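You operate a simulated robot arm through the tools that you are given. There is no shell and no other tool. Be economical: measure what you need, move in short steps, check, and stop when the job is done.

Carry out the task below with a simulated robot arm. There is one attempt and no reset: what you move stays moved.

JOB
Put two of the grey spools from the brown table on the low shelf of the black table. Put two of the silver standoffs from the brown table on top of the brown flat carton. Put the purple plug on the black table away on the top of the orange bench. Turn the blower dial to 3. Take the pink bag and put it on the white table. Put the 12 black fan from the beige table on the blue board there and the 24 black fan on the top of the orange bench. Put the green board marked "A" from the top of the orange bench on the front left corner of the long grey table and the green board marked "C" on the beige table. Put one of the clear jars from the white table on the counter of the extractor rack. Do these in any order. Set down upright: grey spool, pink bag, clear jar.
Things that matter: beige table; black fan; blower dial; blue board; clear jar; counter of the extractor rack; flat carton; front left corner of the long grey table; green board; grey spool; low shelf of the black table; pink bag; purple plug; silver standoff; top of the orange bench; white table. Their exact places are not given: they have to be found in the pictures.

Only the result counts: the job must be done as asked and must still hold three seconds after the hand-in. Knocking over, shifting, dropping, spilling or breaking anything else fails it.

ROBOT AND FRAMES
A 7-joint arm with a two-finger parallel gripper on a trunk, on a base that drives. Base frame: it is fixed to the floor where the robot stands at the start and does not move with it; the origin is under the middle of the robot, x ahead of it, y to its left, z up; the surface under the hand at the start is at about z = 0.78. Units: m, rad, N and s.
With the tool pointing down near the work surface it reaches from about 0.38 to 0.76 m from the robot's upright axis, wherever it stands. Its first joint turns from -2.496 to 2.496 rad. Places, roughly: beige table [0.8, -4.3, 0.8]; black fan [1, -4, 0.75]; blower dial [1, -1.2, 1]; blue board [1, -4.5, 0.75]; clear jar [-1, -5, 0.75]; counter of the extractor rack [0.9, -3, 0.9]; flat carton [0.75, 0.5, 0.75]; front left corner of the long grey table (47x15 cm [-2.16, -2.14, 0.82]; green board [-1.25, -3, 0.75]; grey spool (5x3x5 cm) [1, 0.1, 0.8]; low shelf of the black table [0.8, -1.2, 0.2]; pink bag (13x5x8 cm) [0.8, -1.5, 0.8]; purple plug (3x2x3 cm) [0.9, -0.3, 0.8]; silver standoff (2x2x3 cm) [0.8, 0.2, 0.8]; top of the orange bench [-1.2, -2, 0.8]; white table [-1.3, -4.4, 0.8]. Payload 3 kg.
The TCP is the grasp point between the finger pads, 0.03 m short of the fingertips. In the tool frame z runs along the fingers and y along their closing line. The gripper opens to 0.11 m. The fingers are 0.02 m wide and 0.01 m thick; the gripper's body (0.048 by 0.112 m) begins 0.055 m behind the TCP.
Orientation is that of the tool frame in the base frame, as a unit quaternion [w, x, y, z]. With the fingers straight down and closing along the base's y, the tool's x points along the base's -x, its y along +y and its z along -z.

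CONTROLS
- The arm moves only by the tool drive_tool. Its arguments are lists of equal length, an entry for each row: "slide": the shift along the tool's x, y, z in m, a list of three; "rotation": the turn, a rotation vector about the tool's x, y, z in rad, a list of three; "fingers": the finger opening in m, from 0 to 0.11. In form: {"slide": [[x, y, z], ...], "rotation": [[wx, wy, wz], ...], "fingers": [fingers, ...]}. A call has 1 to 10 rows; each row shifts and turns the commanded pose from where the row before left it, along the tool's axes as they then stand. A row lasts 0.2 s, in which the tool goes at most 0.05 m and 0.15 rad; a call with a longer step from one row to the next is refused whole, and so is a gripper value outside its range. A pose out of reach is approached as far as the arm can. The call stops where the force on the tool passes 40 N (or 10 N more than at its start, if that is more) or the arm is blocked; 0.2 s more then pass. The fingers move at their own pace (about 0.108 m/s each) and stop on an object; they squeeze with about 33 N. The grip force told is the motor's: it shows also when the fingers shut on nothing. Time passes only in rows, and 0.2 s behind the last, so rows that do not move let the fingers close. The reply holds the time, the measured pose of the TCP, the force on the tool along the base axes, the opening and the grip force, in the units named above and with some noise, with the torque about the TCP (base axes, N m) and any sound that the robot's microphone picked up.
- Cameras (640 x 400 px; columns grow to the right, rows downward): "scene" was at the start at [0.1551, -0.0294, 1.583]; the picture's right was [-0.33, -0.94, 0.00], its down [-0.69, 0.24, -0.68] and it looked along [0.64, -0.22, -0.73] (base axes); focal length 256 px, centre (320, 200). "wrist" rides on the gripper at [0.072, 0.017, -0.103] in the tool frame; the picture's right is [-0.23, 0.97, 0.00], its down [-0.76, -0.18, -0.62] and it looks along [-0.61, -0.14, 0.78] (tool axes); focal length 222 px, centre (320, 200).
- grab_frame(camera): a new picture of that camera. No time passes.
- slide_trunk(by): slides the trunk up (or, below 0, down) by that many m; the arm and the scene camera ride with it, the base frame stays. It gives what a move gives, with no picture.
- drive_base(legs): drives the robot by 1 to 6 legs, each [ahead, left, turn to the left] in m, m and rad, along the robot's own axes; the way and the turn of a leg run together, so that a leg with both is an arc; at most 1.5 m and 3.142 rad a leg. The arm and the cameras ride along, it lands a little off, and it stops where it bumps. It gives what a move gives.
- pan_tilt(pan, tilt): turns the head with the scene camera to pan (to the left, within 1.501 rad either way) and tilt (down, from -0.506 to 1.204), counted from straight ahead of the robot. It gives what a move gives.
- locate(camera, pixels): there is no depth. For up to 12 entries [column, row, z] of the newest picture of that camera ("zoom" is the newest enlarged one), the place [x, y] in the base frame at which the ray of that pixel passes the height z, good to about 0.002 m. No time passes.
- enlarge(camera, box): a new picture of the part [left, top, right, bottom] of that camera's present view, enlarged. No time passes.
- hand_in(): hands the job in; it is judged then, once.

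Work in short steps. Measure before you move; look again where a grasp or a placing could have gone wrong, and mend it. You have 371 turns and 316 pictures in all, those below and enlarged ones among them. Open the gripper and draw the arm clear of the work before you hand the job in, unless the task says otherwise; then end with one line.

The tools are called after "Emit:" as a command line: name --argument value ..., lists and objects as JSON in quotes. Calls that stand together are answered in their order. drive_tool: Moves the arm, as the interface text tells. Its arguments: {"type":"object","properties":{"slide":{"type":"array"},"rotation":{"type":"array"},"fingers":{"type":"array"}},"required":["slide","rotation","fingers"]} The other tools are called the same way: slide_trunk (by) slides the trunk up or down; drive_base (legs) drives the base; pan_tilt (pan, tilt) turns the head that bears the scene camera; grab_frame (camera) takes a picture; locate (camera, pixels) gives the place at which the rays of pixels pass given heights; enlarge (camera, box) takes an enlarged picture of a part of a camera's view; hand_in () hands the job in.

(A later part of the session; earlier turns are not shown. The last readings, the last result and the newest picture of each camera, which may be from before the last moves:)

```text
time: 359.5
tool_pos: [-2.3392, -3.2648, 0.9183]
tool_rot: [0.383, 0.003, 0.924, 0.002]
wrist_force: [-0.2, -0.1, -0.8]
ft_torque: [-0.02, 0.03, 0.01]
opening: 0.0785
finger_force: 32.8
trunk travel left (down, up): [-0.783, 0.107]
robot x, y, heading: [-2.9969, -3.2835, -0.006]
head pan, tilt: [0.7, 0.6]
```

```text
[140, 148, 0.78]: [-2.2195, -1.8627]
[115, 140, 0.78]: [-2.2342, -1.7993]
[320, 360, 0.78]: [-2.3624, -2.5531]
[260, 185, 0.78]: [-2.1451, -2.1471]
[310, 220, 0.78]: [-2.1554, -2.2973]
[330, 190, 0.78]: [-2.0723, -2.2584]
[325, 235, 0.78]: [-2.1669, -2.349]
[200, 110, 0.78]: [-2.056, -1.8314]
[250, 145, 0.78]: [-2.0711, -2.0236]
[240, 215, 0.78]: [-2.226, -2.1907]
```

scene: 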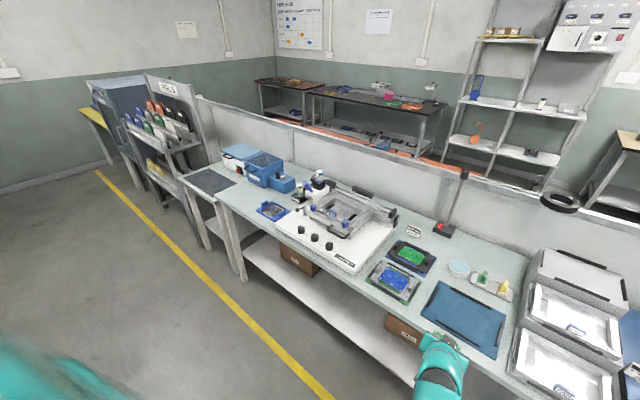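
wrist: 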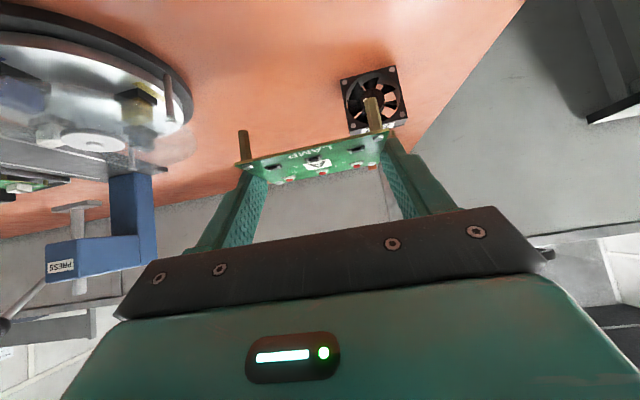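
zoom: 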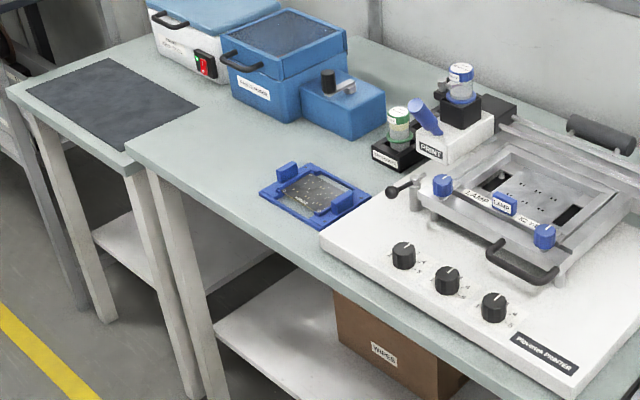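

Free corner area: x −2.22…−2.05, y −1.88…−2.12 (left of the blue frame). I raise the trunk 0.1, move ahead slightly, and strafe left.

Emit:
slide_trunk --by 0.1

Emit:
drive_base --legs '[[0.08, 0, 0.005], [0, 0.8, 0]]'

Emit:
pan_tilt --pan 0.5 --tilt 0.8

Emit:
grab_frame --camera "scene"

```text
time: 360.9
tool_pos: [-2.3372, -3.2647, 1.0179]
tool_rot: [0.383, 0.004, 0.924, 0.001]
wrist_force: [-0.7, 0.2, 0.1]
ft_torque: [-0.01, 0.02, 0.0]
opening: 0.0785
finger_force: 33.7
trunk travel left (down, up): [-0.883, 0.007]
robot x, y, heading: [-2.9989, -3.2807, -0.005]
head pan, tilt: [0.7, 0.6]
```

```text
time: 365.8
tool_pos: [-2.2621, -2.4476, 1.0186]
tool_rot: [0.384, -0.005, 0.923, 0.006]
wrist_force: [-0.5, 0.4, 0.6]
ft_torque: [0.02, 0.01, -0.01]
opening: 0.0784
finger_force: 32.9
trunk travel left (down, up): [-0.883, 0.007]
robot x, y, heading: [-2.9224, -2.4772, 0.015]
head pan, tilt: [0.7, 0.6]
```

```text
time: 366.6
tool_pos: [-2.2626, -2.4485, 1.0185]
tool_rot: [0.385, -0.005, 0.923, 0.005]
wrist_force: [0.3, -0.3, -0.6]
ft_torque: [-0.01, -0.02, 0.02]
opening: 0.0785
finger_force: 32.8
trunk travel left (down, up): [-0.883, 0.007]
robot x, y, heading: [-2.9205, -2.473, 0.015]
head pan, tilt: [0.499, 0.799]
```

```text
200 pictures are left
```

scene: 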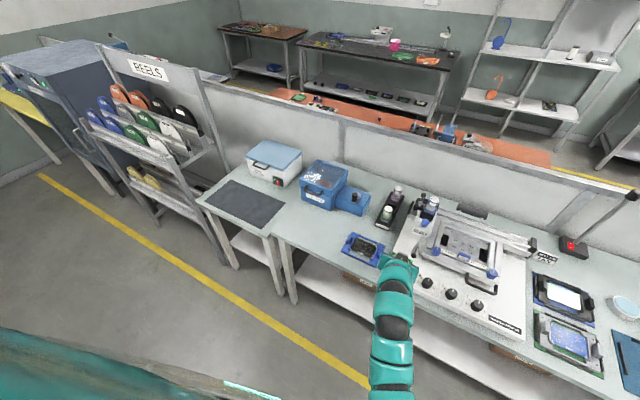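

Emit:
enlarge --camera "scene" --box '[250, 170, 410, 290]'

```text
3.33 times, centred on (330, 230) of scene
```

zoom: 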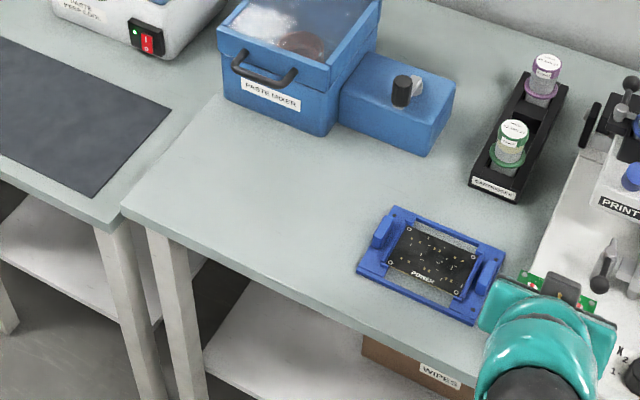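

Emit:
locate --camera "zoom" --pixels '[[121, 208, 0.76], [121, 208, 0.78], [121, 208, 0.8], [356, 272, 0.78], [387, 205, 0.78], [475, 325, 0.78], [325, 137, 0.78], [223, 95, 0.78], [240, 240, 0.78], [423, 157, 0.78], [250, 190, 0.78]]'

```text
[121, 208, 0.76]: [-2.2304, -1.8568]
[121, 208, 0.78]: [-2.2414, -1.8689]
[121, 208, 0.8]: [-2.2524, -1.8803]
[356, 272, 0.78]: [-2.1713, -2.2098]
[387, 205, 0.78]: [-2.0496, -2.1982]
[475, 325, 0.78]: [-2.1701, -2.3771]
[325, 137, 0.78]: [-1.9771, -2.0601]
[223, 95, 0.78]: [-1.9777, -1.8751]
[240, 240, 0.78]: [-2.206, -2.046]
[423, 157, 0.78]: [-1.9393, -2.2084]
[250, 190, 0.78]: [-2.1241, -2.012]
```

Place at (−2.15, −2.03). Strafe left 0.42, straighten, then ahead 0.1.

Emit:
drive_base --legs '[[0, 0.41, -0.015], [0.1, 0, 0]]'

Emit:
grab_frame --camera "wrist"

Emit:
grab_frame --camera "scene"

```text
time: 369.9
tool_pos: [-2.1641, -2.0421, 1.0178]
tool_rot: [0.384, 0.003, 0.923, 0.002]
wrist_force: [-0.6, 0.0, -1.1]
ft_torque: [0.01, 0.02, -0.04]
opening: 0.0786
finger_force: 32.8
trunk travel left (down, up): [-0.883, 0.007]
robot x, y, heading: [-2.8252, -2.0599, -0.001]
head pan, tilt: [0.499, 0.799]
```

```text
198 pictures are left
```

wrist: 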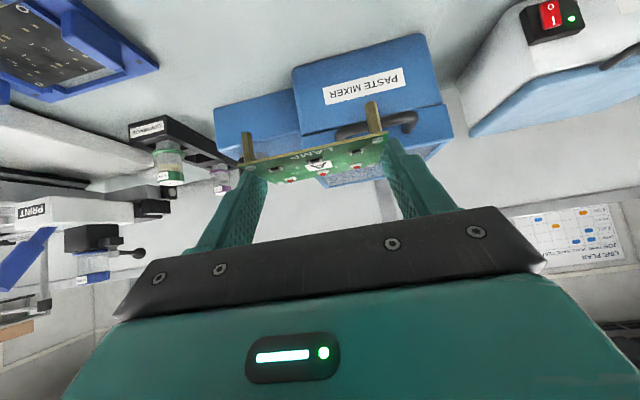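

```text
197 pictures are left
```

scene: 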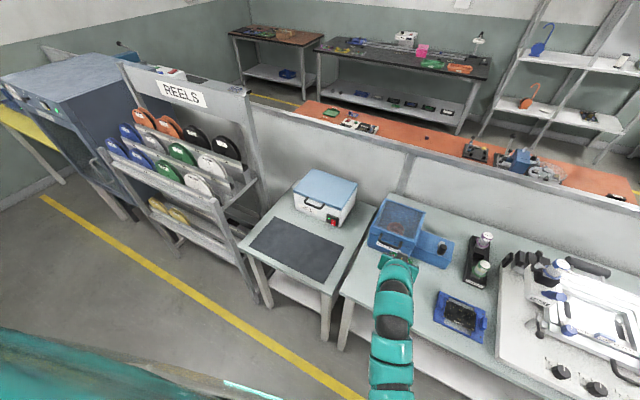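

Clear below. Lower 0.14 and then look.

Emit:
drive_tool --slide '[[0.03, 0, 0.03], [0.03, 0, 0.03], [0.028, 0, 0.028], [0.01, 0, 0.01], [0, 0, 0]]' --rotation '[[0, 0, 0], [0, 0, 0], [0, 0, 0], [0, 0, 0], [0, 0, 0]]' --fingers '[0.06, 0.06, 0.06, 0.06, 0.06]'

Emit:
grab_frame --camera "wrist"

```text
time: 371.1
tool_pos: [-2.164, -2.04, 0.8807]
tool_rot: [0.384, 0.002, 0.923, 0.002]
wrist_force: [-0.7, 0.0, 0.6]
ft_torque: [0.01, -0.01, -0.01]
opening: 0.0785
finger_force: 32.7
trunk travel left (down, up): [-0.883, 0.007]
robot x, y, heading: [-2.8262, -2.0595, -0.006]
head pan, tilt: [0.499, 0.799]
```

```text
196 pictures are left
```

wrist: 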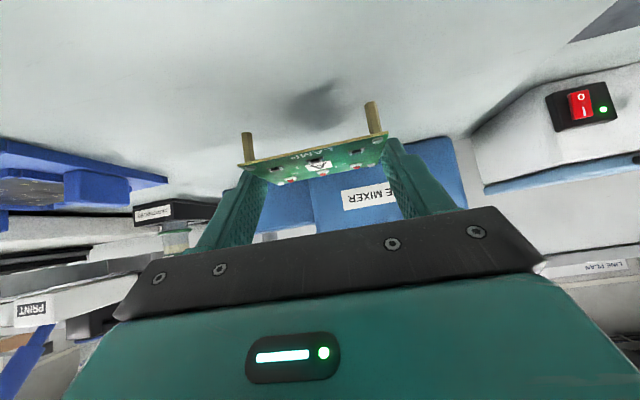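

Emit:
drive_tool --slide '[[0.008, 0, 0.008], [0.008, 0, 0.008], [0.005, 0, 0.005], [0.004, 0, 0.004], [0.003, 0, 0.003], [0.003, 0, 0.003], [0.003, 0, 0.003], [0.003, 0, 0.003]]' --rotation '[[0, 0, 0], [0, 0, 0], [0, 0, 0], [0, 0, 0], [0, 0, 0], [0, 0, 0], [0, 0, 0], [0, 0, 0]]' --fingers '[0.06, 0.06, 0.06, 0.06, 0.06, 0.06, 0.06, 0.06]'

```text
time: 372.1
tool_pos: [-2.1598, -2.0404, 0.8521]
tool_rot: [0.392, 0.002, 0.92, 0.003]
wrist_force: [1.9, -0.4, 13.1]
ft_torque: [-0.25, 0.1, -0.01]
opening: 0.0786
finger_force: 33.1
trunk travel left (down, up): [-0.883, 0.007]
robot x, y, heading: [-2.8279, -2.0578, -0.004]
head pan, tilt: [0.499, 0.799]
stopped in row 5: the force on the tool passed its limit at 46 N (the readings are from after the stop); the commanded pose is now the measured one
```

Contact at 0.852 (table ≈0.815). Ease up, open, withdraw.

Emit:
drive_tool --slide '[[-0.0015, 0, -0.0015], [0, 0, 0], [0, 0, 0], [-0.004, 0, -0.015], [0, 0, -0.03], [-0.02, 0, -0.03], [-0.03, 0, -0.03]]' --rotation '[[0, 0, 0], [0, 0, 0], [0, 0, 0], [0, 0, 0], [0, 0, 0], [0, 0, 0], [0, 0, 0]]' --fingers '[0.08, 0.09, 0.1, 0.1, 0.1, 0.1, 0.1]'

Emit:
grab_frame --camera "wrist"

```text
time: 373.7
tool_pos: [-2.1991, -2.0424, 0.9638]
tool_rot: [0.389, 0.003, 0.921, 0.003]
wrist_force: [-0.4, -0.3, 0.6]
ft_torque: [0.01, -0.08, 0.01]
opening: 0.1
finger_force: 0.1
trunk travel left (down, up): [-0.883, 0.007]
robot x, y, heading: [-2.8236, -2.0584, -0.003]
head pan, tilt: [0.499, 0.799]
```

```text
195 pictures are left
```

wrist: 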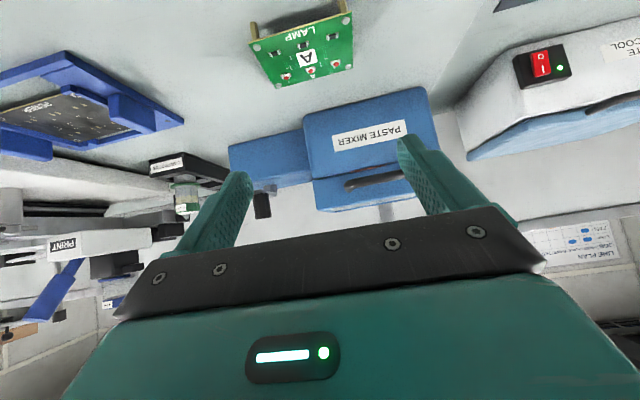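

Board A stands on the corner. Verify its position.

Emit:
locate --camera "wrist" --pixels '[[250, 43, 0.84], [350, 13, 0.84], [353, 66, 0.84], [276, 87, 0.84]]'

```text
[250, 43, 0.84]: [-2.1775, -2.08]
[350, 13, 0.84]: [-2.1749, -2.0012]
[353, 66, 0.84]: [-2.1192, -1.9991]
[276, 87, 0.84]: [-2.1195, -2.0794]
```

A is well within the corner zone. Now retrace the way around the partition towards the white table's end for the jar.

Emit:
drive_base --legs '[[-0.12, 0, 0], [0, -1.2, 0], [-0.05, 0, 0], [0, 0, -1.57], [1.4, 0, 0], [1.0, 0, 0]]'

Emit:
pan_tilt --pan 0.8 --tilt 0.5

Emit:
grab_frame --camera "scene"

```text
time: 396.4
tool_pos: [-3.0115, -6.3061, 0.9612]
tool_rot: [0.276, 0.656, 0.646, -0.275]
wrist_force: [0.5, 0.2, 0.2]
ft_torque: [0.0, -0.01, -0.01]
opening: 0.1
finger_force: 0.1
trunk travel left (down, up): [-0.883, 0.007]
robot x, y, heading: [-3.0219, -5.6798, -1.586]
head pan, tilt: [0.499, 0.799]
```

```text
time: 397.2
tool_pos: [-3.0117, -6.3054, 0.9639]
tool_rot: [0.275, 0.657, 0.646, -0.274]
wrist_force: [0.7, 0.6, -0.1]
ft_torque: [-0.01, 0.01, 0.01]
opening: 0.1
finger_force: 0.0
trunk travel left (down, up): [-0.883, 0.007]
robot x, y, heading: [-3.02, -5.6841, -1.583]
head pan, tilt: [0.799, 0.499]
```

```text
194 pictures are left
```

scene: 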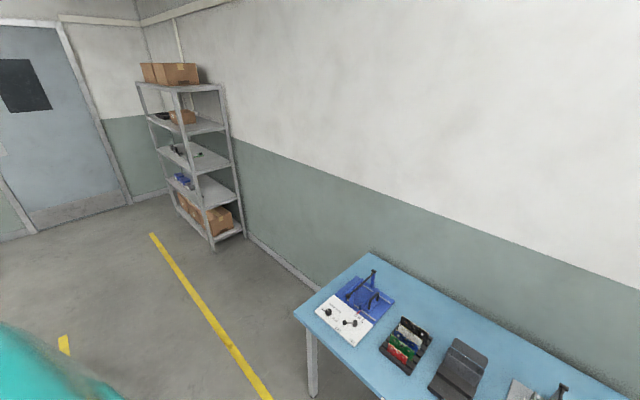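

The tip is close to the blue table; back up 0.3 before turning left.

Emit:
drive_base --legs '[[-0.3, 0, 0], [0, 0, 1.583], [0, -0.4, 0], [1.4, 0, 0], [0.5, 0, 0]]'

Emit:
pan_tilt --pan 1.0 --tilt 0.6

Emit:
grab_frame --camera "scene"

```text
time: 414.4
tool_pos: [-0.4743, -5.7644, 0.9627]
tool_rot: [0.39, 0.006, 0.921, 0.001]
wrist_force: [-0.3, 0.6, -0.4]
ft_torque: [-0.02, 0.0, -0.01]
opening: 0.0998
finger_force: 0.1
trunk travel left (down, up): [-0.883, 0.007]
robot x, y, heading: [-1.102, -5.7777, -0.009]
head pan, tilt: [0.799, 0.499]
```

```text
time: 415.2
tool_pos: [-0.4738, -5.7648, 0.9629]
tool_rot: [0.389, 0.006, 0.921, 0.001]
wrist_force: [-0.7, -0.8, 0.1]
ft_torque: [0.01, -0.01, -0.02]
opening: 0.1
finger_force: 0.0
trunk travel left (down, up): [-0.883, 0.007]
robot x, y, heading: [-1.0971, -5.7755, -0.015]
head pan, tilt: [1.0, 0.6]
```

```text
193 pictures are left
```

scene: 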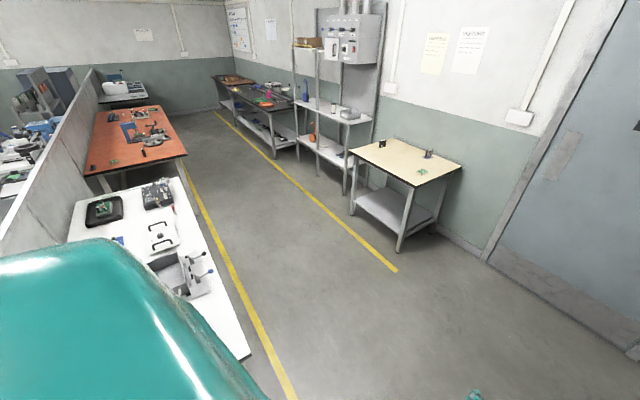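

Shift right 0.2, turn left to face the end of the white table.

Emit:
drive_base --legs '[[0, -0.2, 0], [0, 0, 1.585]]'

Emit:
pan_tilt --pan 0 --tilt 0.7

Emit:
grab_frame --camera "scene"

```text
time: 420.6
tool_pos: [-1.1265, -5.3555, 0.9631]
tool_rot: [-0.272, 0.653, -0.649, -0.279]
wrist_force: [-0.1, 0.6, -0.9]
ft_torque: [0.01, 0.0, -0.02]
opening: 0.1002
finger_force: 0.1
trunk travel left (down, up): [-0.883, 0.007]
robot x, y, heading: [-1.099, -5.9794, 1.58]
head pan, tilt: [1.0, 0.6]
```

```text
time: 421.9
tool_pos: [-1.1276, -5.3547, 0.9628]
tool_rot: [-0.271, 0.654, -0.649, -0.279]
wrist_force: [0.8, 0.2, 0.6]
ft_torque: [0.0, -0.01, 0.0]
opening: 0.0998
finger_force: 0.1
trunk travel left (down, up): [-0.883, 0.007]
robot x, y, heading: [-1.1053, -5.9783, 1.579]
head pan, tilt: [0.0, 0.7]
```

```text
192 pictures are left
```

scene: 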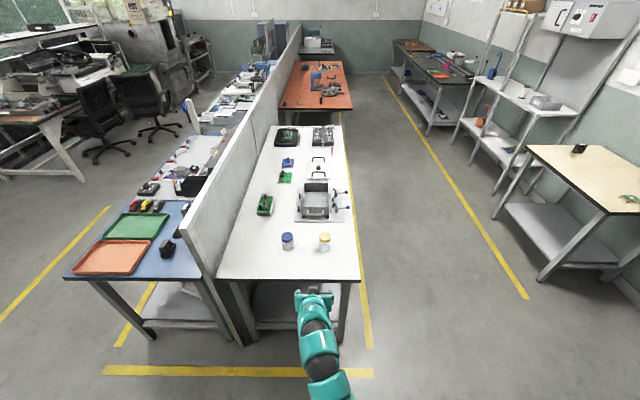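

Jars are ahead: blue lid (287,241) and yellow lid (323,241). Enlarge and measure.

Emit:
enlarge --camera "scene" --box '[265, 220, 345, 270]'

Emit:
grab_frame --camera "wrist"

```text
8.00 times, centred on (305, 245) of scene
```

zoom: 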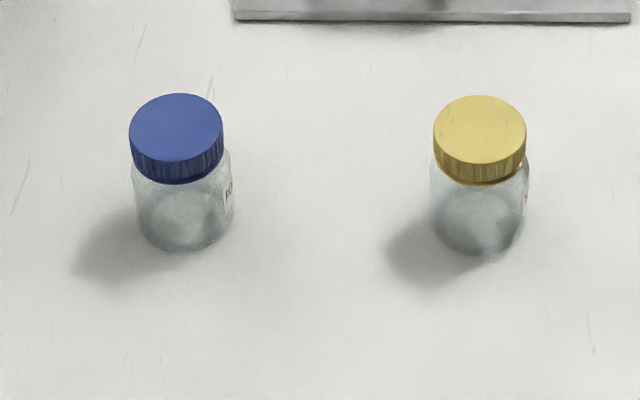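

```text
190 pictures are left
```

wrist: 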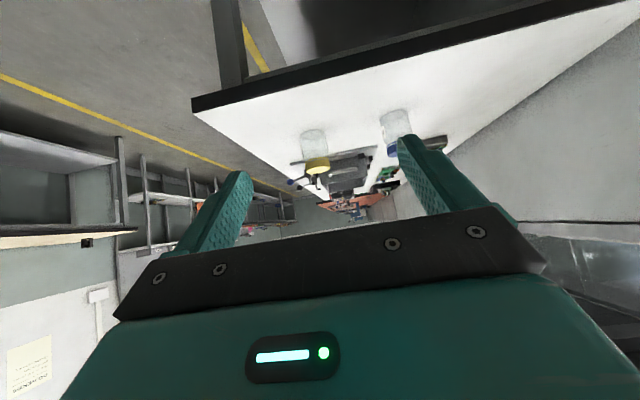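

Emit:
locate --camera "zoom" --pixels '[[480, 253, 0.76], [430, 232, 0.76], [530, 228, 0.76], [480, 130, 0.82], [480, 130, 0.84], [480, 130, 0.85], [433, 132, 0.83], [527, 128, 0.83]]'

Emit:
locate --camera "wrist" --pixels '[[314, 130, 0.76], [318, 167, 0.82], [318, 167, 0.84], [194, 105, 0.76]]'

```text
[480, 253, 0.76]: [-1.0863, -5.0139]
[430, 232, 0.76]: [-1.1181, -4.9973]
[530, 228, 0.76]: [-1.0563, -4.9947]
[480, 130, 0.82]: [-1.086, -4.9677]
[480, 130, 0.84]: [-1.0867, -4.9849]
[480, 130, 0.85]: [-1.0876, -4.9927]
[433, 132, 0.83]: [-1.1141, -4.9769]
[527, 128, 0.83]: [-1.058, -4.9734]
```

```text
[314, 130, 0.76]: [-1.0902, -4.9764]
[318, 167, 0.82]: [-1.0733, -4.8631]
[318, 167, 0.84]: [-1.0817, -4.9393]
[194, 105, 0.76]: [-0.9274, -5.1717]
```

Yellow-lid jar: centre ≈(−1.087, −4.985), Ø0.058, top ≈0.84. Move ahead 0.28 and right 0.04.

Emit:
drive_base --legs '[[0.25, -0.038, -0.009]]'

Emit:
grab_frame --camera "wrist"

```text
time: 423.7
tool_pos: [-1.0806, -5.104, 0.9622]
tool_rot: [0.273, -0.649, 0.654, 0.277]
wrist_force: [0.8, 0.5, -0.5]
ft_torque: [-0.02, -0.01, 0.02]
opening: 0.1
finger_force: 0.1
trunk travel left (down, up): [-0.883, 0.007]
robot x, y, heading: [-1.0644, -5.7306, 1.564]
head pan, tilt: [0.0, 0.7]
```

```text
189 pictures are left
```

wrist: 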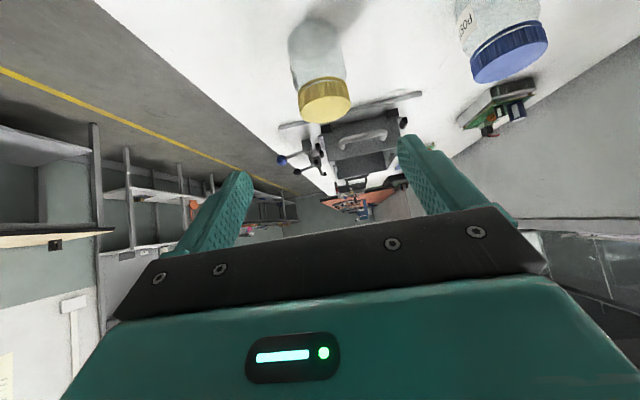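

Emit:
locate --camera "wrist" --pixels '[[326, 106, 0.83], [326, 106, 0.84], [326, 106, 0.85], [315, 45, 0.76], [299, 90, 0.825], [350, 82, 0.825], [540, 45, 0.825]]'

```text
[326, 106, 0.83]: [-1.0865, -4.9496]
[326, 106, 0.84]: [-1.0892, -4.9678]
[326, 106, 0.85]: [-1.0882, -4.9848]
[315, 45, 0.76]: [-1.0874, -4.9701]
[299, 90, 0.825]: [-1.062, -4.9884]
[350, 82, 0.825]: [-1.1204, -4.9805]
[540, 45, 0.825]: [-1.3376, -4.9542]
```

Emit:
drive_tool --slide '[[0.01, 0.004, 0.045], [0.011, 0.004, 0.045], [0, 0, 0.046], [0, 0, 0.046], [0, 0, 0]]' --rotation '[[0, 0, 0], [0, 0, 0], [0, 0, 0], [0, 0, 0], [0, 0, 0]]' --fingers '[0.1, 0.1, 0.1, 0.1, 0.1]'

Emit:
grab_frame --camera "wrist"

```text
time: 424.9
tool_pos: [-1.0894, -4.9885, 0.8215]
tool_rot: [0.272, -0.649, 0.654, 0.278]
wrist_force: [-1.6, -3.0, 6.6]
ft_torque: [-0.1, -0.04, -0.03]
opening: 0.0999
finger_force: 0.0
trunk travel left (down, up): [-0.883, 0.007]
robot x, y, heading: [-1.0625, -5.7327, 1.566]
head pan, tilt: [0.0, 0.7]
```

```text
188 pictures are left
```

wrist: 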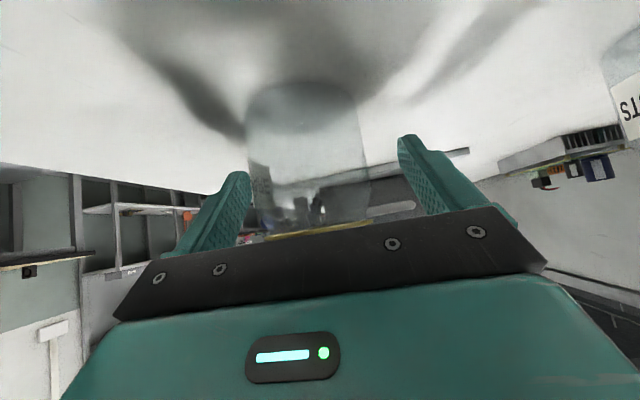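

A slight contact force: the palm touches the lid. Back off 1 cm along the tool axis.

Emit:
drive_tool --slide '[[0, 0, -0.012], [0, 0, 0]]' --rotation '[[0, 0, 0], [0, 0, 0]]' --fingers '[0.1, 0.1]'

Emit:
grab_frame --camera "wrist"

```text
time: 425.5
tool_pos: [-1.0904, -4.9961, 0.8287]
tool_rot: [0.272, -0.65, 0.653, 0.277]
wrist_force: [0.5, 0.4, 0.7]
ft_torque: [0.01, 0.0, 0.0]
opening: 0.1
finger_force: 0.2
trunk travel left (down, up): [-0.883, 0.007]
robot x, y, heading: [-1.0665, -5.7308, 1.566]
head pan, tilt: [0.0, 0.7]
```

```text
187 pictures are left
```

wrist: 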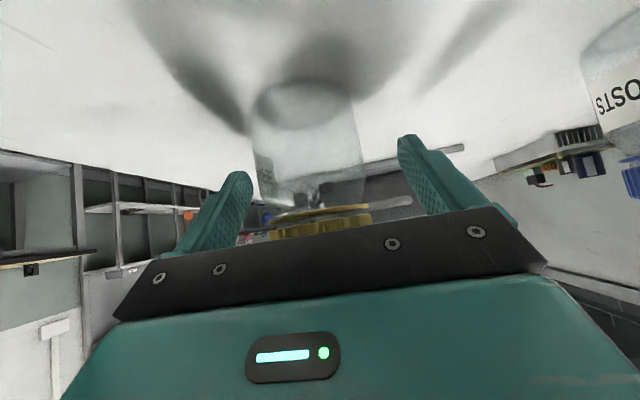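

Clear now; close on the jar and lift gently.

Emit:
drive_tool --slide '[[0, 0, 0], [0, 0, 0], [0, 0, 0], [0, 0, 0]]' --rotation '[[0, 0, 0], [0, 0, 0], [0, 0, 0], [0, 0, 0]]' --fingers '[0.07, 0.05, 0.045, 0.045]'

Emit:
drive_tool --slide '[[-0.01, 0, -0.01], [-0.02, 0, -0.02], [-0.03, 0, -0.03], [-0.02, 0, -0.02], [0, 0, 0]]' --rotation '[[0, 0, 0], [0, 0, 0], [0, 0, 0], [0, 0, 0], [0, 0, 0]]' --fingers '[0.045, 0.045, 0.045, 0.045, 0.045]'

Emit:
grab_frame --camera "wrist"

```text
time: 426.5
tool_pos: [-1.0894, -4.9962, 0.8305]
tool_rot: [0.272, -0.649, 0.654, 0.277]
wrist_force: [-0.5, 0.3, 1.6]
ft_torque: [0.03, -0.03, -0.01]
opening: 0.0593
finger_force: 33.0
trunk travel left (down, up): [-0.883, 0.007]
robot x, y, heading: [-1.0614, -5.7293, 1.564]
head pan, tilt: [0.0, 0.7]
```

```text
time: 427.7
tool_pos: [-1.0902, -5.0, 0.9414]
tool_rot: [0.273, -0.65, 0.654, 0.276]
wrist_force: [-0.1, 0.5, -0.4]
ft_torque: [0.0, 0.01, 0.01]
opening: 0.0592
finger_force: 33.3
trunk travel left (down, up): [-0.883, 0.007]
robot x, y, heading: [-1.0673, -5.7289, 1.561]
head pan, tilt: [0.0, 0.7]
```

```text
186 pictures are left
```

wrist: 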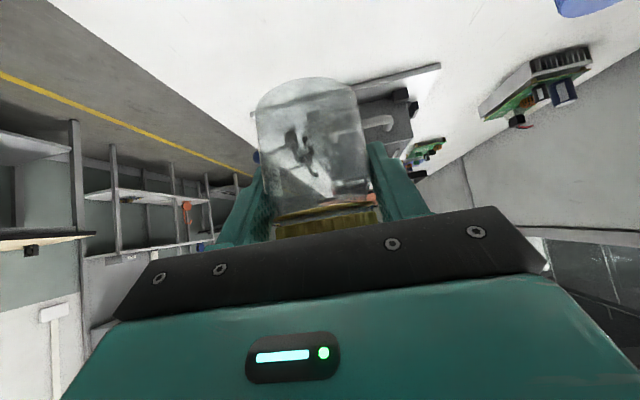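

Held (0.059). Drive round the white table's end and up the aisle to face the extractor rack.

Emit:
drive_base --legs '[[-0.3, 0, 0], [0, 0, -1.565], [0.82, 0, 0], [0, 1.4, 0], [0, 1.3, 0]]'

Emit:
pan_tilt --pan 0.1 --tilt 0.6

Emit:
grab_frame --camera "scene"

```text
time: 450.3
tool_pos: [0.412, -3.2661, 0.9417]
tool_rot: [0.388, -0.025, 0.921, 0.014]
wrist_force: [0.4, 0.2, -0.8]
ft_torque: [0.0, 0.01, 0.01]
opening: 0.0594
finger_force: 33.4
trunk travel left (down, up): [-0.883, 0.007]
robot x, y, heading: [-0.3156, -3.3349, 0.057]
head pan, tilt: [0.0, 0.7]
```

```text
time: 450.9
tool_pos: [0.4115, -3.2656, 0.9415]
tool_rot: [0.389, -0.025, 0.921, 0.014]
wrist_force: [0.0, 0.2, -0.6]
ft_torque: [0.0, 0.0, 0.02]
opening: 0.0595
finger_force: 32.7
trunk travel left (down, up): [-0.883, 0.007]
robot x, y, heading: [-0.319, -3.3375, 0.056]
head pan, tilt: [0.099, 0.6]
```

```text
185 pictures are left
```

scene: 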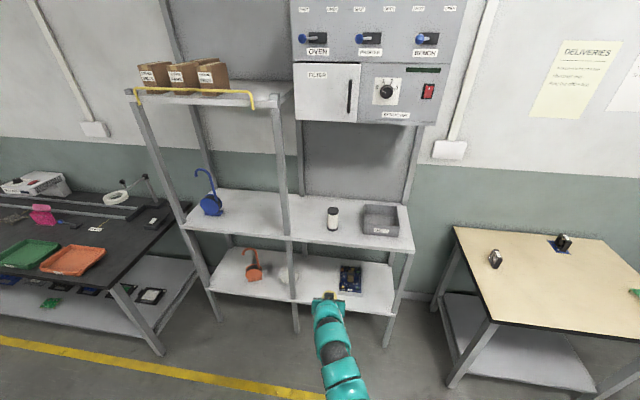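

Emit:
locate --camera "scene" --pixels '[[181, 228, 0.88], [413, 250, 0.88], [287, 238, 0.88], [333, 230, 0.88], [360, 225, 0.88], [250, 215, 0.88], [315, 225, 0.88], [210, 192, 0.88], [297, 333, 0.0], [385, 347, 0.0]]'

Emit:
enlarge --camera "scene" --box '[175, 160, 425, 320]'

```text
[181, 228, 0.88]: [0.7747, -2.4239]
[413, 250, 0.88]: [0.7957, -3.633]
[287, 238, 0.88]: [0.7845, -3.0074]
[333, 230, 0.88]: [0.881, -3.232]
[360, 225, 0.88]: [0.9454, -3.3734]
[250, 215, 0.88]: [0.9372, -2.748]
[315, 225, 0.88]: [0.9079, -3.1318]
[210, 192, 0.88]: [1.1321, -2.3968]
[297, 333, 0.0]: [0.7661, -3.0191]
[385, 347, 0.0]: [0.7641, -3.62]
```

```text
2.50 times, centred on (300, 240) of scene
```

zoom: 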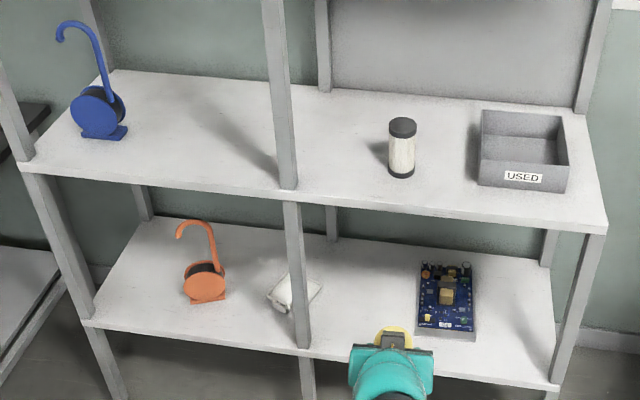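

Counter front edge x≈0.785; free part around (0.87, −2.78) in the left section. Raise the tool, straighten and strafe left 0.52, then ahead.

Emit:
drive_tool --slide '[[-0.025, 0, -0.025], [-0.03, 0, -0.03], [-0.015, 0, -0.015], [0, 0, 0]]' --rotation '[[0, 0, 0], [0, 0, 0], [0, 0, 0], [0, 0, 0]]' --fingers '[0.045, 0.045, 0.045, 0.045]'

Emit:
drive_base --legs '[[0, 0, -0.056], [0, 0.52, 0], [0.3, 0, 0]]'

Emit:
grab_frame --camera "scene"

Emit:
grab_frame --camera "wrist"

```text
time: 451.9
tool_pos: [0.411, -3.2664, 1.0412]
tool_rot: [0.39, -0.026, 0.92, 0.015]
wrist_force: [-0.2, 0.1, -0.1]
ft_torque: [0.0, 0.03, -0.01]
opening: 0.0594
finger_force: 32.7
trunk travel left (down, up): [-0.883, 0.007]
robot x, y, heading: [-0.3165, -3.3333, 0.051]
head pan, tilt: [0.099, 0.6]
```

```text
time: 457.0
tool_pos: [0.7109, -2.7897, 1.0413]
tool_rot: [0.388, 0.004, 0.922, 0.003]
wrist_force: [0.5, -0.7, 0.2]
ft_torque: [0.01, -0.02, -0.01]
opening: 0.0592
finger_force: 32.9
trunk travel left (down, up): [-0.883, 0.007]
robot x, y, heading: [-0.018, -2.8113, -0.011]
head pan, tilt: [0.099, 0.6]
```

```text
183 pictures are left
```

scene: 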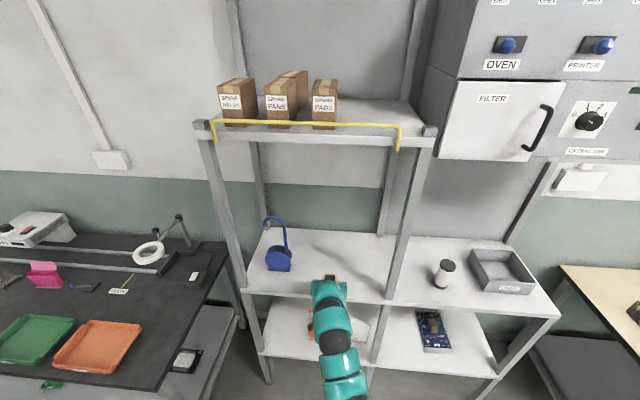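

```text
182 pictures are left
```

wrist: 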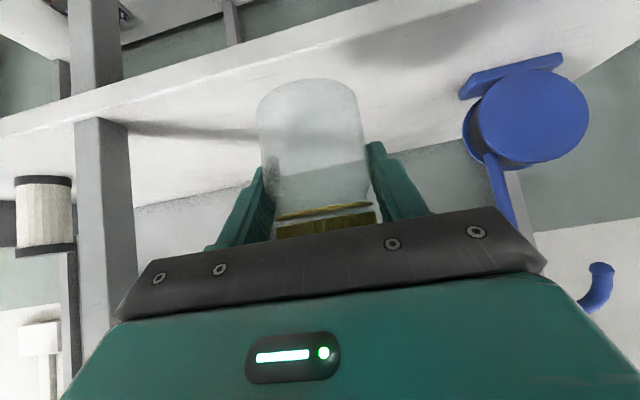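

Advance 0.14 and shift right 0.03, then lower.

Emit:
drive_base --legs '[[0.14, -0.03, 0.008]]'

Emit:
drive_tool --slide '[[0.015, 0, 0.015], [0.01, 0, 0.01], [0.006, 0, 0.006], [0.004, 0, 0.004], [0, 0, 0]]' --rotation '[[0, 0, 0], [0, 0, 0], [0, 0, 0], [0, 0, 0], [0, 0, 0]]' --fingers '[0.045, 0.045, 0.045, 0.045, 0.045]'

Emit:
grab_frame --camera "wrist"

```text
time: 458.4
tool_pos: [0.8523, -2.812, 1.0402]
tool_rot: [0.388, 0.0, 0.921, 0.004]
wrist_force: [0.7, -0.9, -1.0]
ft_torque: [0.02, 0.03, 0.0]
opening: 0.0592
finger_force: 32.9
trunk travel left (down, up): [-0.883, 0.007]
robot x, y, heading: [0.124, -2.8473, 0.005]
head pan, tilt: [0.099, 0.6]
```

```text
time: 459.6
tool_pos: [0.85, -2.8121, 0.9912]
tool_rot: [0.389, 0.0, 0.921, 0.004]
wrist_force: [-0.3, -0.3, -0.4]
ft_torque: [0.01, 0.01, 0.0]
opening: 0.0592
finger_force: 33.0
trunk travel left (down, up): [-0.883, 0.007]
robot x, y, heading: [0.1215, -2.8479, 0.01]
head pan, tilt: [0.099, 0.6]
```

```text
181 pictures are left
```

wrist: 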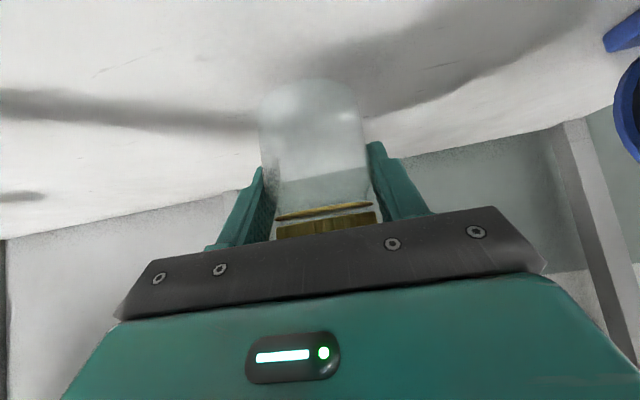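

Emit:
drive_tool --slide '[[0.004, 0, 0.004], [0.004, 0, 0.004], [0.003, 0, 0.003], [0.003, 0, 0.003], [0.003, 0, 0.003], [0.003, 0, 0.003], [0.003, 0, 0.003], [0.003, 0, 0.003]]' --rotation '[[0, 0, 0], [0, 0, 0], [0, 0, 0], [0, 0, 0], [0, 0, 0], [0, 0, 0], [0, 0, 0], [0, 0, 0]]' --fingers '[0.045, 0.045, 0.045, 0.045, 0.045, 0.045, 0.045, 0.045]'

```text
time: 461.4
tool_pos: [0.8527, -2.8119, 0.9578]
tool_rot: [0.393, 0.0, 0.92, 0.005]
wrist_force: [5.2, -0.4, 30.6]
ft_torque: [-0.2, -0.08, -0.01]
opening: 0.0593
finger_force: 32.9
trunk travel left (down, up): [-0.883, 0.007]
robot x, y, heading: [0.1212, -2.8439, 0.003]
head pan, tilt: [0.099, 0.6]
```

Contact at 0.958. Ease off and open, withdraw.

Emit:
drive_tool --slide '[[-0.002, 0, -0.002], [0, 0, 0], [0, 0, 0], [0, 0, 0], [0, 0, 0]]' --rotation '[[0, 0, 0], [0, 0, 0], [0, 0, 0], [0, 0, 0], [0, 0, 0]]' --fingers '[0.045, 0.062, 0.07, 0.085, 0.1]'

Emit:
drive_tool --slide '[[0, 0, -0.02], [0, 0, -0.03], [0, 0, -0.04], [-0.01, 0, -0.04]]' --rotation '[[0, 0, 0], [0, 0, 0], [0, 0, 0], [0, 0, 0]]' --fingers '[0.1, 0.1, 0.1, 0.1]'

Emit:
grab_frame --camera "wrist"

```text
time: 462.6
tool_pos: [0.8506, -2.8101, 0.9567]
tool_rot: [0.389, -0.001, 0.921, 0.004]
wrist_force: [0.5, 0.2, -0.4]
ft_torque: [-0.01, 0.02, 0.02]
opening: 0.1002
finger_force: 0.1
trunk travel left (down, up): [-0.883, 0.007]
robot x, y, heading: [0.119, -2.846, 0.004]
head pan, tilt: [0.099, 0.6]
```

```text
time: 463.6
tool_pos: [0.7649, -2.8136, 1.0552]
tool_rot: [0.388, -0.001, 0.922, 0.003]
wrist_force: [-0.9, 0.2, 0.1]
ft_torque: [0.03, 0.04, -0.01]
opening: 0.1002
finger_force: 0.1
trunk travel left (down, up): [-0.883, 0.007]
robot x, y, heading: [0.1216, -2.8517, 0.007]
head pan, tilt: [0.099, 0.6]
```

```text
180 pictures are left
```

wrist: 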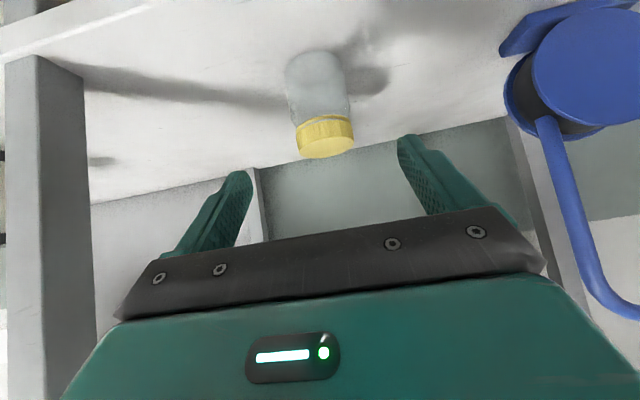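

The jar stands on the counter. Next the pink bag and the dial: back off and strafe left to the black table.

Emit:
drive_base --legs '[[-0.45, 0, 0], [0, 1.35, 0]]'

Emit:
pan_tilt --pan 0.1 --tilt 0.6

Emit:
grab_frame --camera "scene"

```text
time: 472.6
tool_pos: [0.3229, -1.4705, 1.0544]
tool_rot: [0.389, 0.006, 0.921, 0.001]
wrist_force: [-0.9, 0.9, 0.1]
ft_torque: [-0.01, 0.0, -0.03]
opening: 0.1003
finger_force: 0.1
trunk travel left (down, up): [-0.883, 0.007]
robot x, y, heading: [-0.3202, -1.4919, -0.011]
head pan, tilt: [0.099, 0.6]
```

```text
time: 473.2
tool_pos: [0.3219, -1.4709, 1.0558]
tool_rot: [0.389, 0.007, 0.921, 0.001]
wrist_force: [0.4, 0.2, 0.1]
ft_torque: [0.01, 0.0, 0.0]
opening: 0.1002
finger_force: 0.0
trunk travel left (down, up): [-0.883, 0.007]
robot x, y, heading: [-0.322, -1.495, -0.017]
head pan, tilt: [0.099, 0.6]
```

```text
179 pictures are left
```

scene: 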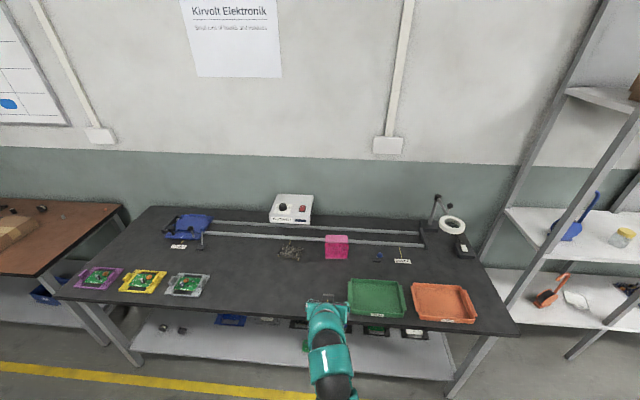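

Emit:
enlarge --camera "scene" --box '[260, 185, 420, 285]'

Emit:
enlarge --camera "scene" --box '[262, 188, 322, 226]'

```text
4.00 times, centred on (340, 235) of scene
```

zoom: 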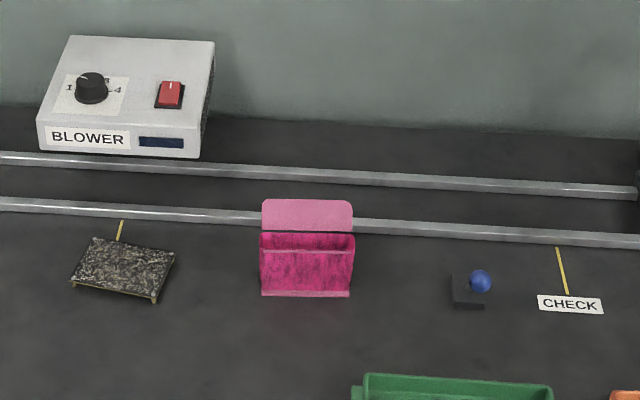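

```text
10.53 times, centred on (292, 207) of scene
```

zoom: 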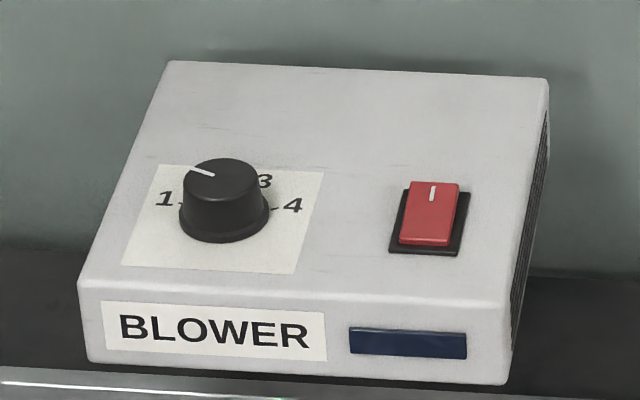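

The dial sits on the blower's top; its pointer is toward the upper left (about 2), and 3 is upper right. Measure the blower's geometry.

Emit:
locate --camera "zoom" --pixels '[[222, 180, 0.95], [222, 180, 1.0], [222, 240, 0.92], [222, 240, 0.97], [85, 290, 0.9], [85, 290, 0.95], [88, 360, 0.85], [500, 385, 0.85], [172, 62, 0.95], [545, 80, 0.95]]'

Emit:
pan_tilt --pan 0.6 --tilt 0.6

Emit:
drive_base --legs '[[0.1, -0.5, 0.017]]'

Emit:
grab_frame --camera "scene"

```text
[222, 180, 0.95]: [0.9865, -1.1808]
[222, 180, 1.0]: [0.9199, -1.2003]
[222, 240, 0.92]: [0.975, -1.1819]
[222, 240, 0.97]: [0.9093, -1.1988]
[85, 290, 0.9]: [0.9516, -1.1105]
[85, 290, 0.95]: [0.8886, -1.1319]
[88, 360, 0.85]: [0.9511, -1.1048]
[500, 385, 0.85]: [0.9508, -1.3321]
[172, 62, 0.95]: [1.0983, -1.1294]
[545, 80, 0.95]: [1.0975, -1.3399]
```

```text
time: 474.2
tool_pos: [0.3237, -1.4716, 1.0554]
tool_rot: [0.39, 0.006, 0.921, 0.001]
wrist_force: [0.9, -0.4, -0.5]
ft_torque: [0.0, 0.02, 0.02]
opening: 0.0997
finger_force: 0.1
trunk travel left (down, up): [-0.883, 0.007]
robot x, y, heading: [-0.3231, -1.4942, -0.013]
head pan, tilt: [0.6, 0.6]
```

```text
time: 477.2
tool_pos: [0.4196, -1.9683, 1.0565]
tool_rot: [0.388, 0.0, 0.922, 0.004]
wrist_force: [0.5, 0.2, 0.0]
ft_torque: [0.0, -0.02, 0.01]
opening: 0.1001
finger_force: 0.1
trunk travel left (down, up): [-0.883, 0.007]
robot x, y, heading: [-0.2208, -1.9992, 0.004]
head pan, tilt: [0.6, 0.6]
```

```text
176 pictures are left
```

scene: 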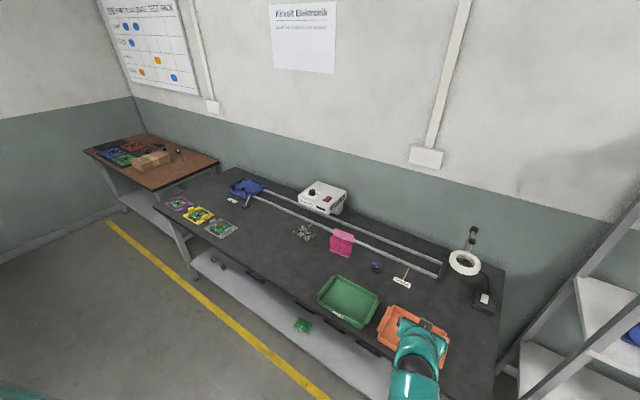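

Emit:
enlarge --camera "scene" --box '[280, 165, 376, 265]'

```text
4.00 times, centred on (328, 215) of scene
```

zoom: 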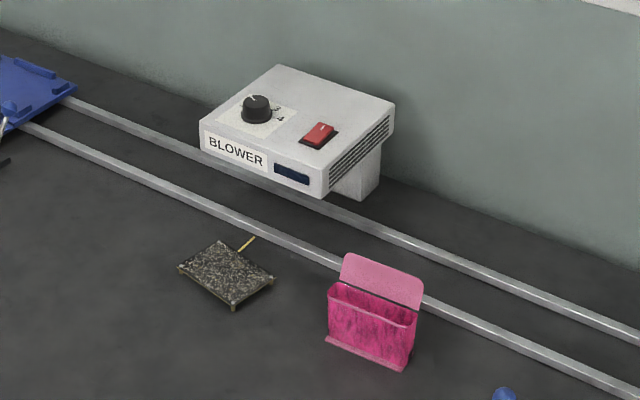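

Emit:
locate --camera "zoom" --pixels '[[256, 101, 0.95], [256, 101, 1.0], [256, 101, 0.93], [200, 122, 0.9], [200, 122, 0.95], [325, 170, 0.95], [325, 170, 0.9], [394, 105, 0.93], [328, 342, 0.78], [408, 368, 0.78], [417, 320, 0.83]]'

```text
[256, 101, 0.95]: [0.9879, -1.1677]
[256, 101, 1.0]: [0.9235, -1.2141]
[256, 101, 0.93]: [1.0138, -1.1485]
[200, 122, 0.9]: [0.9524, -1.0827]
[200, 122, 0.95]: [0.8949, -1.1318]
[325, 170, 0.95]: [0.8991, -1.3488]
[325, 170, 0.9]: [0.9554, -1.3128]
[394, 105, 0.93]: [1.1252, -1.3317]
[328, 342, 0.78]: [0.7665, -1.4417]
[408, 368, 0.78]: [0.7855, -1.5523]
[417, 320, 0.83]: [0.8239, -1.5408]
```

Knob: centre ≈(0.954, −1.190), top z≈0.974, blower top z≈0.95, radius ≈1.8 cm. Drive in front of it and look with the wrist camera.

Emit:
drive_base --legs '[[0, 0.8, 0], [0.27, 0, 0]]'

Emit:
grab_frame --camera "wrist"

```text
time: 483.0
tool_pos: [0.7023, -1.176, 1.0548]
tool_rot: [0.388, 0.004, 0.922, 0.002]
wrist_force: [0.2, 0.5, 0.0]
ft_torque: [-0.01, 0.03, 0.01]
opening: 0.1
finger_force: 0.0
trunk travel left (down, up): [-0.883, 0.007]
robot x, y, heading: [0.0586, -1.2014, -0.007]
head pan, tilt: [0.6, 0.6]
```

```text
174 pictures are left
```

wrist: 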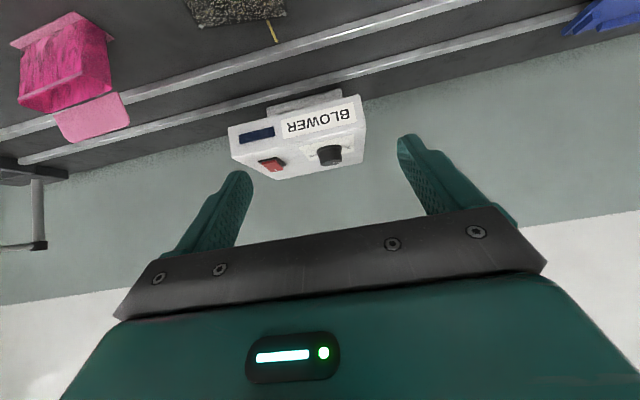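

Emit:
pan_tilt --pan 0 --tilt 0.7

Emit:
grab_frame --camera "scene"

```text
time: 484.0
tool_pos: [0.7011, -1.177, 1.0553]
tool_rot: [0.389, 0.005, 0.921, 0.002]
wrist_force: [0.3, -0.3, 0.4]
ft_torque: [-0.02, 0.04, 0.03]
opening: 0.0999
finger_force: 0.1
trunk travel left (down, up): [-0.883, 0.007]
robot x, y, heading: [0.0565, -1.2014, -0.009]
head pan, tilt: [0.0, 0.7]
```

```text
173 pictures are left
```

scene: 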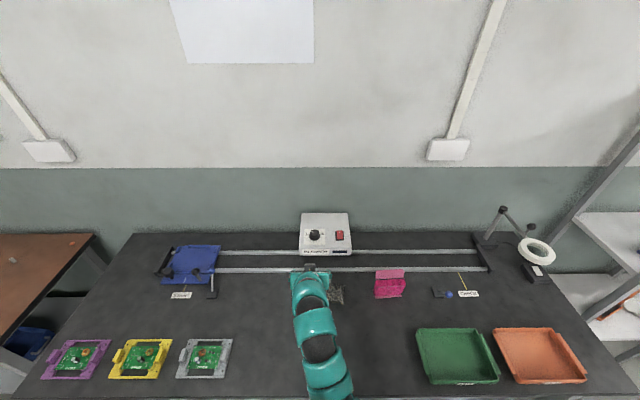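

Emit:
enlarge --camera "scene" --box '[298, 222, 338, 247]'

```text
16.00 times, centred on (318, 234) of scene
```

zoom: 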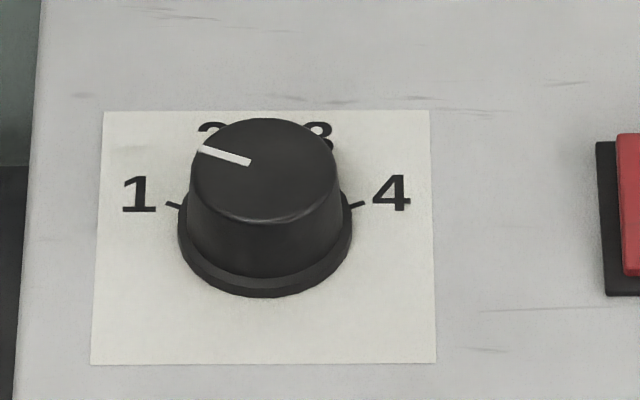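

The pointer is at 1 (67° left of forward); 3 is 22° right. I must turn the knob clockwise ≈88°. I'll use two grasps with the tilted tool, swinging its heading from +22° to −22° about the knob axis. First drive ahead 0.035 and set heading +22°.

Emit:
drive_base --legs '[[0.033, 0, 0.008]]'

Emit:
drive_tool --slide '[[0, -0.005, 0], [0, -0.005, 0], [0, 0, 0], [0, 0, 0]]' --rotation '[[-0.092, 0, -0.09], [-0.092, 0, -0.09], [-0.092, 0, -0.09], [0, 0, 0]]' --fingers '[0.06, 0.06, 0.06, 0.06]'

```text
time: 484.9
tool_pos: [0.7352, -1.1698, 1.0533]
tool_rot: [0.388, 0.0, 0.922, 0.003]
wrist_force: [0.2, -0.5, -0.6]
ft_torque: [0.01, 0.01, 0.0]
opening: 0.1002
finger_force: 0.0
trunk travel left (down, up): [-0.883, 0.007]
robot x, y, heading: [0.0936, -1.2018, -0.002]
head pan, tilt: [0.0, 0.7]
```

```text
time: 485.9
tool_pos: [0.7339, -1.18, 1.0544]
tool_rot: [0.383, -0.178, 0.903, 0.078]
wrist_force: [-0.3, 0.5, 0.2]
ft_torque: [0.0, -0.02, -0.03]
opening: 0.06
finger_force: 0.1
trunk travel left (down, up): [-0.883, 0.007]
robot x, y, heading: [0.0889, -1.2038, 0.003]
head pan, tilt: [0.0, 0.7]
```

Emit:
drive_tool --slide '[[-0.0189, -0.0233, 0.0256], [-0.0189, -0.0233, 0.0256], [-0.0189, -0.0233, 0.0256], [-0.0189, -0.0233, 0.0256], [0, 0, 0]]' --rotation '[[0, 0, 0], [0, 0, 0], [0, 0, 0], [0, 0, 0], [0, 0, 0]]' --fingers '[0.06, 0.06, 0.06, 0.06, 0.06]'

Emit:
grab_frame --camera "wrist"

```text
time: 487.1
tool_pos: [0.885, -1.2177, 1.0398]
tool_rot: [0.382, -0.176, 0.904, 0.077]
wrist_force: [-0.7, 0.0, 0.0]
ft_torque: [0.01, 0.0, 0.0]
opening: 0.0602
finger_force: 0.0
trunk travel left (down, up): [-0.883, 0.007]
robot x, y, heading: [0.0932, -1.2009, -0.002]
head pan, tilt: [0.0, 0.7]
```

```text
171 pictures are left
```

wrist: 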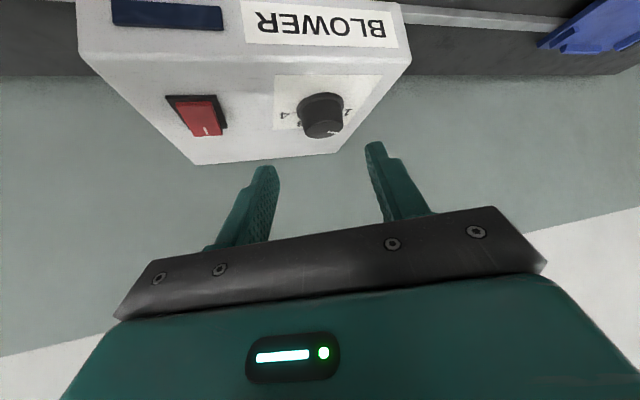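

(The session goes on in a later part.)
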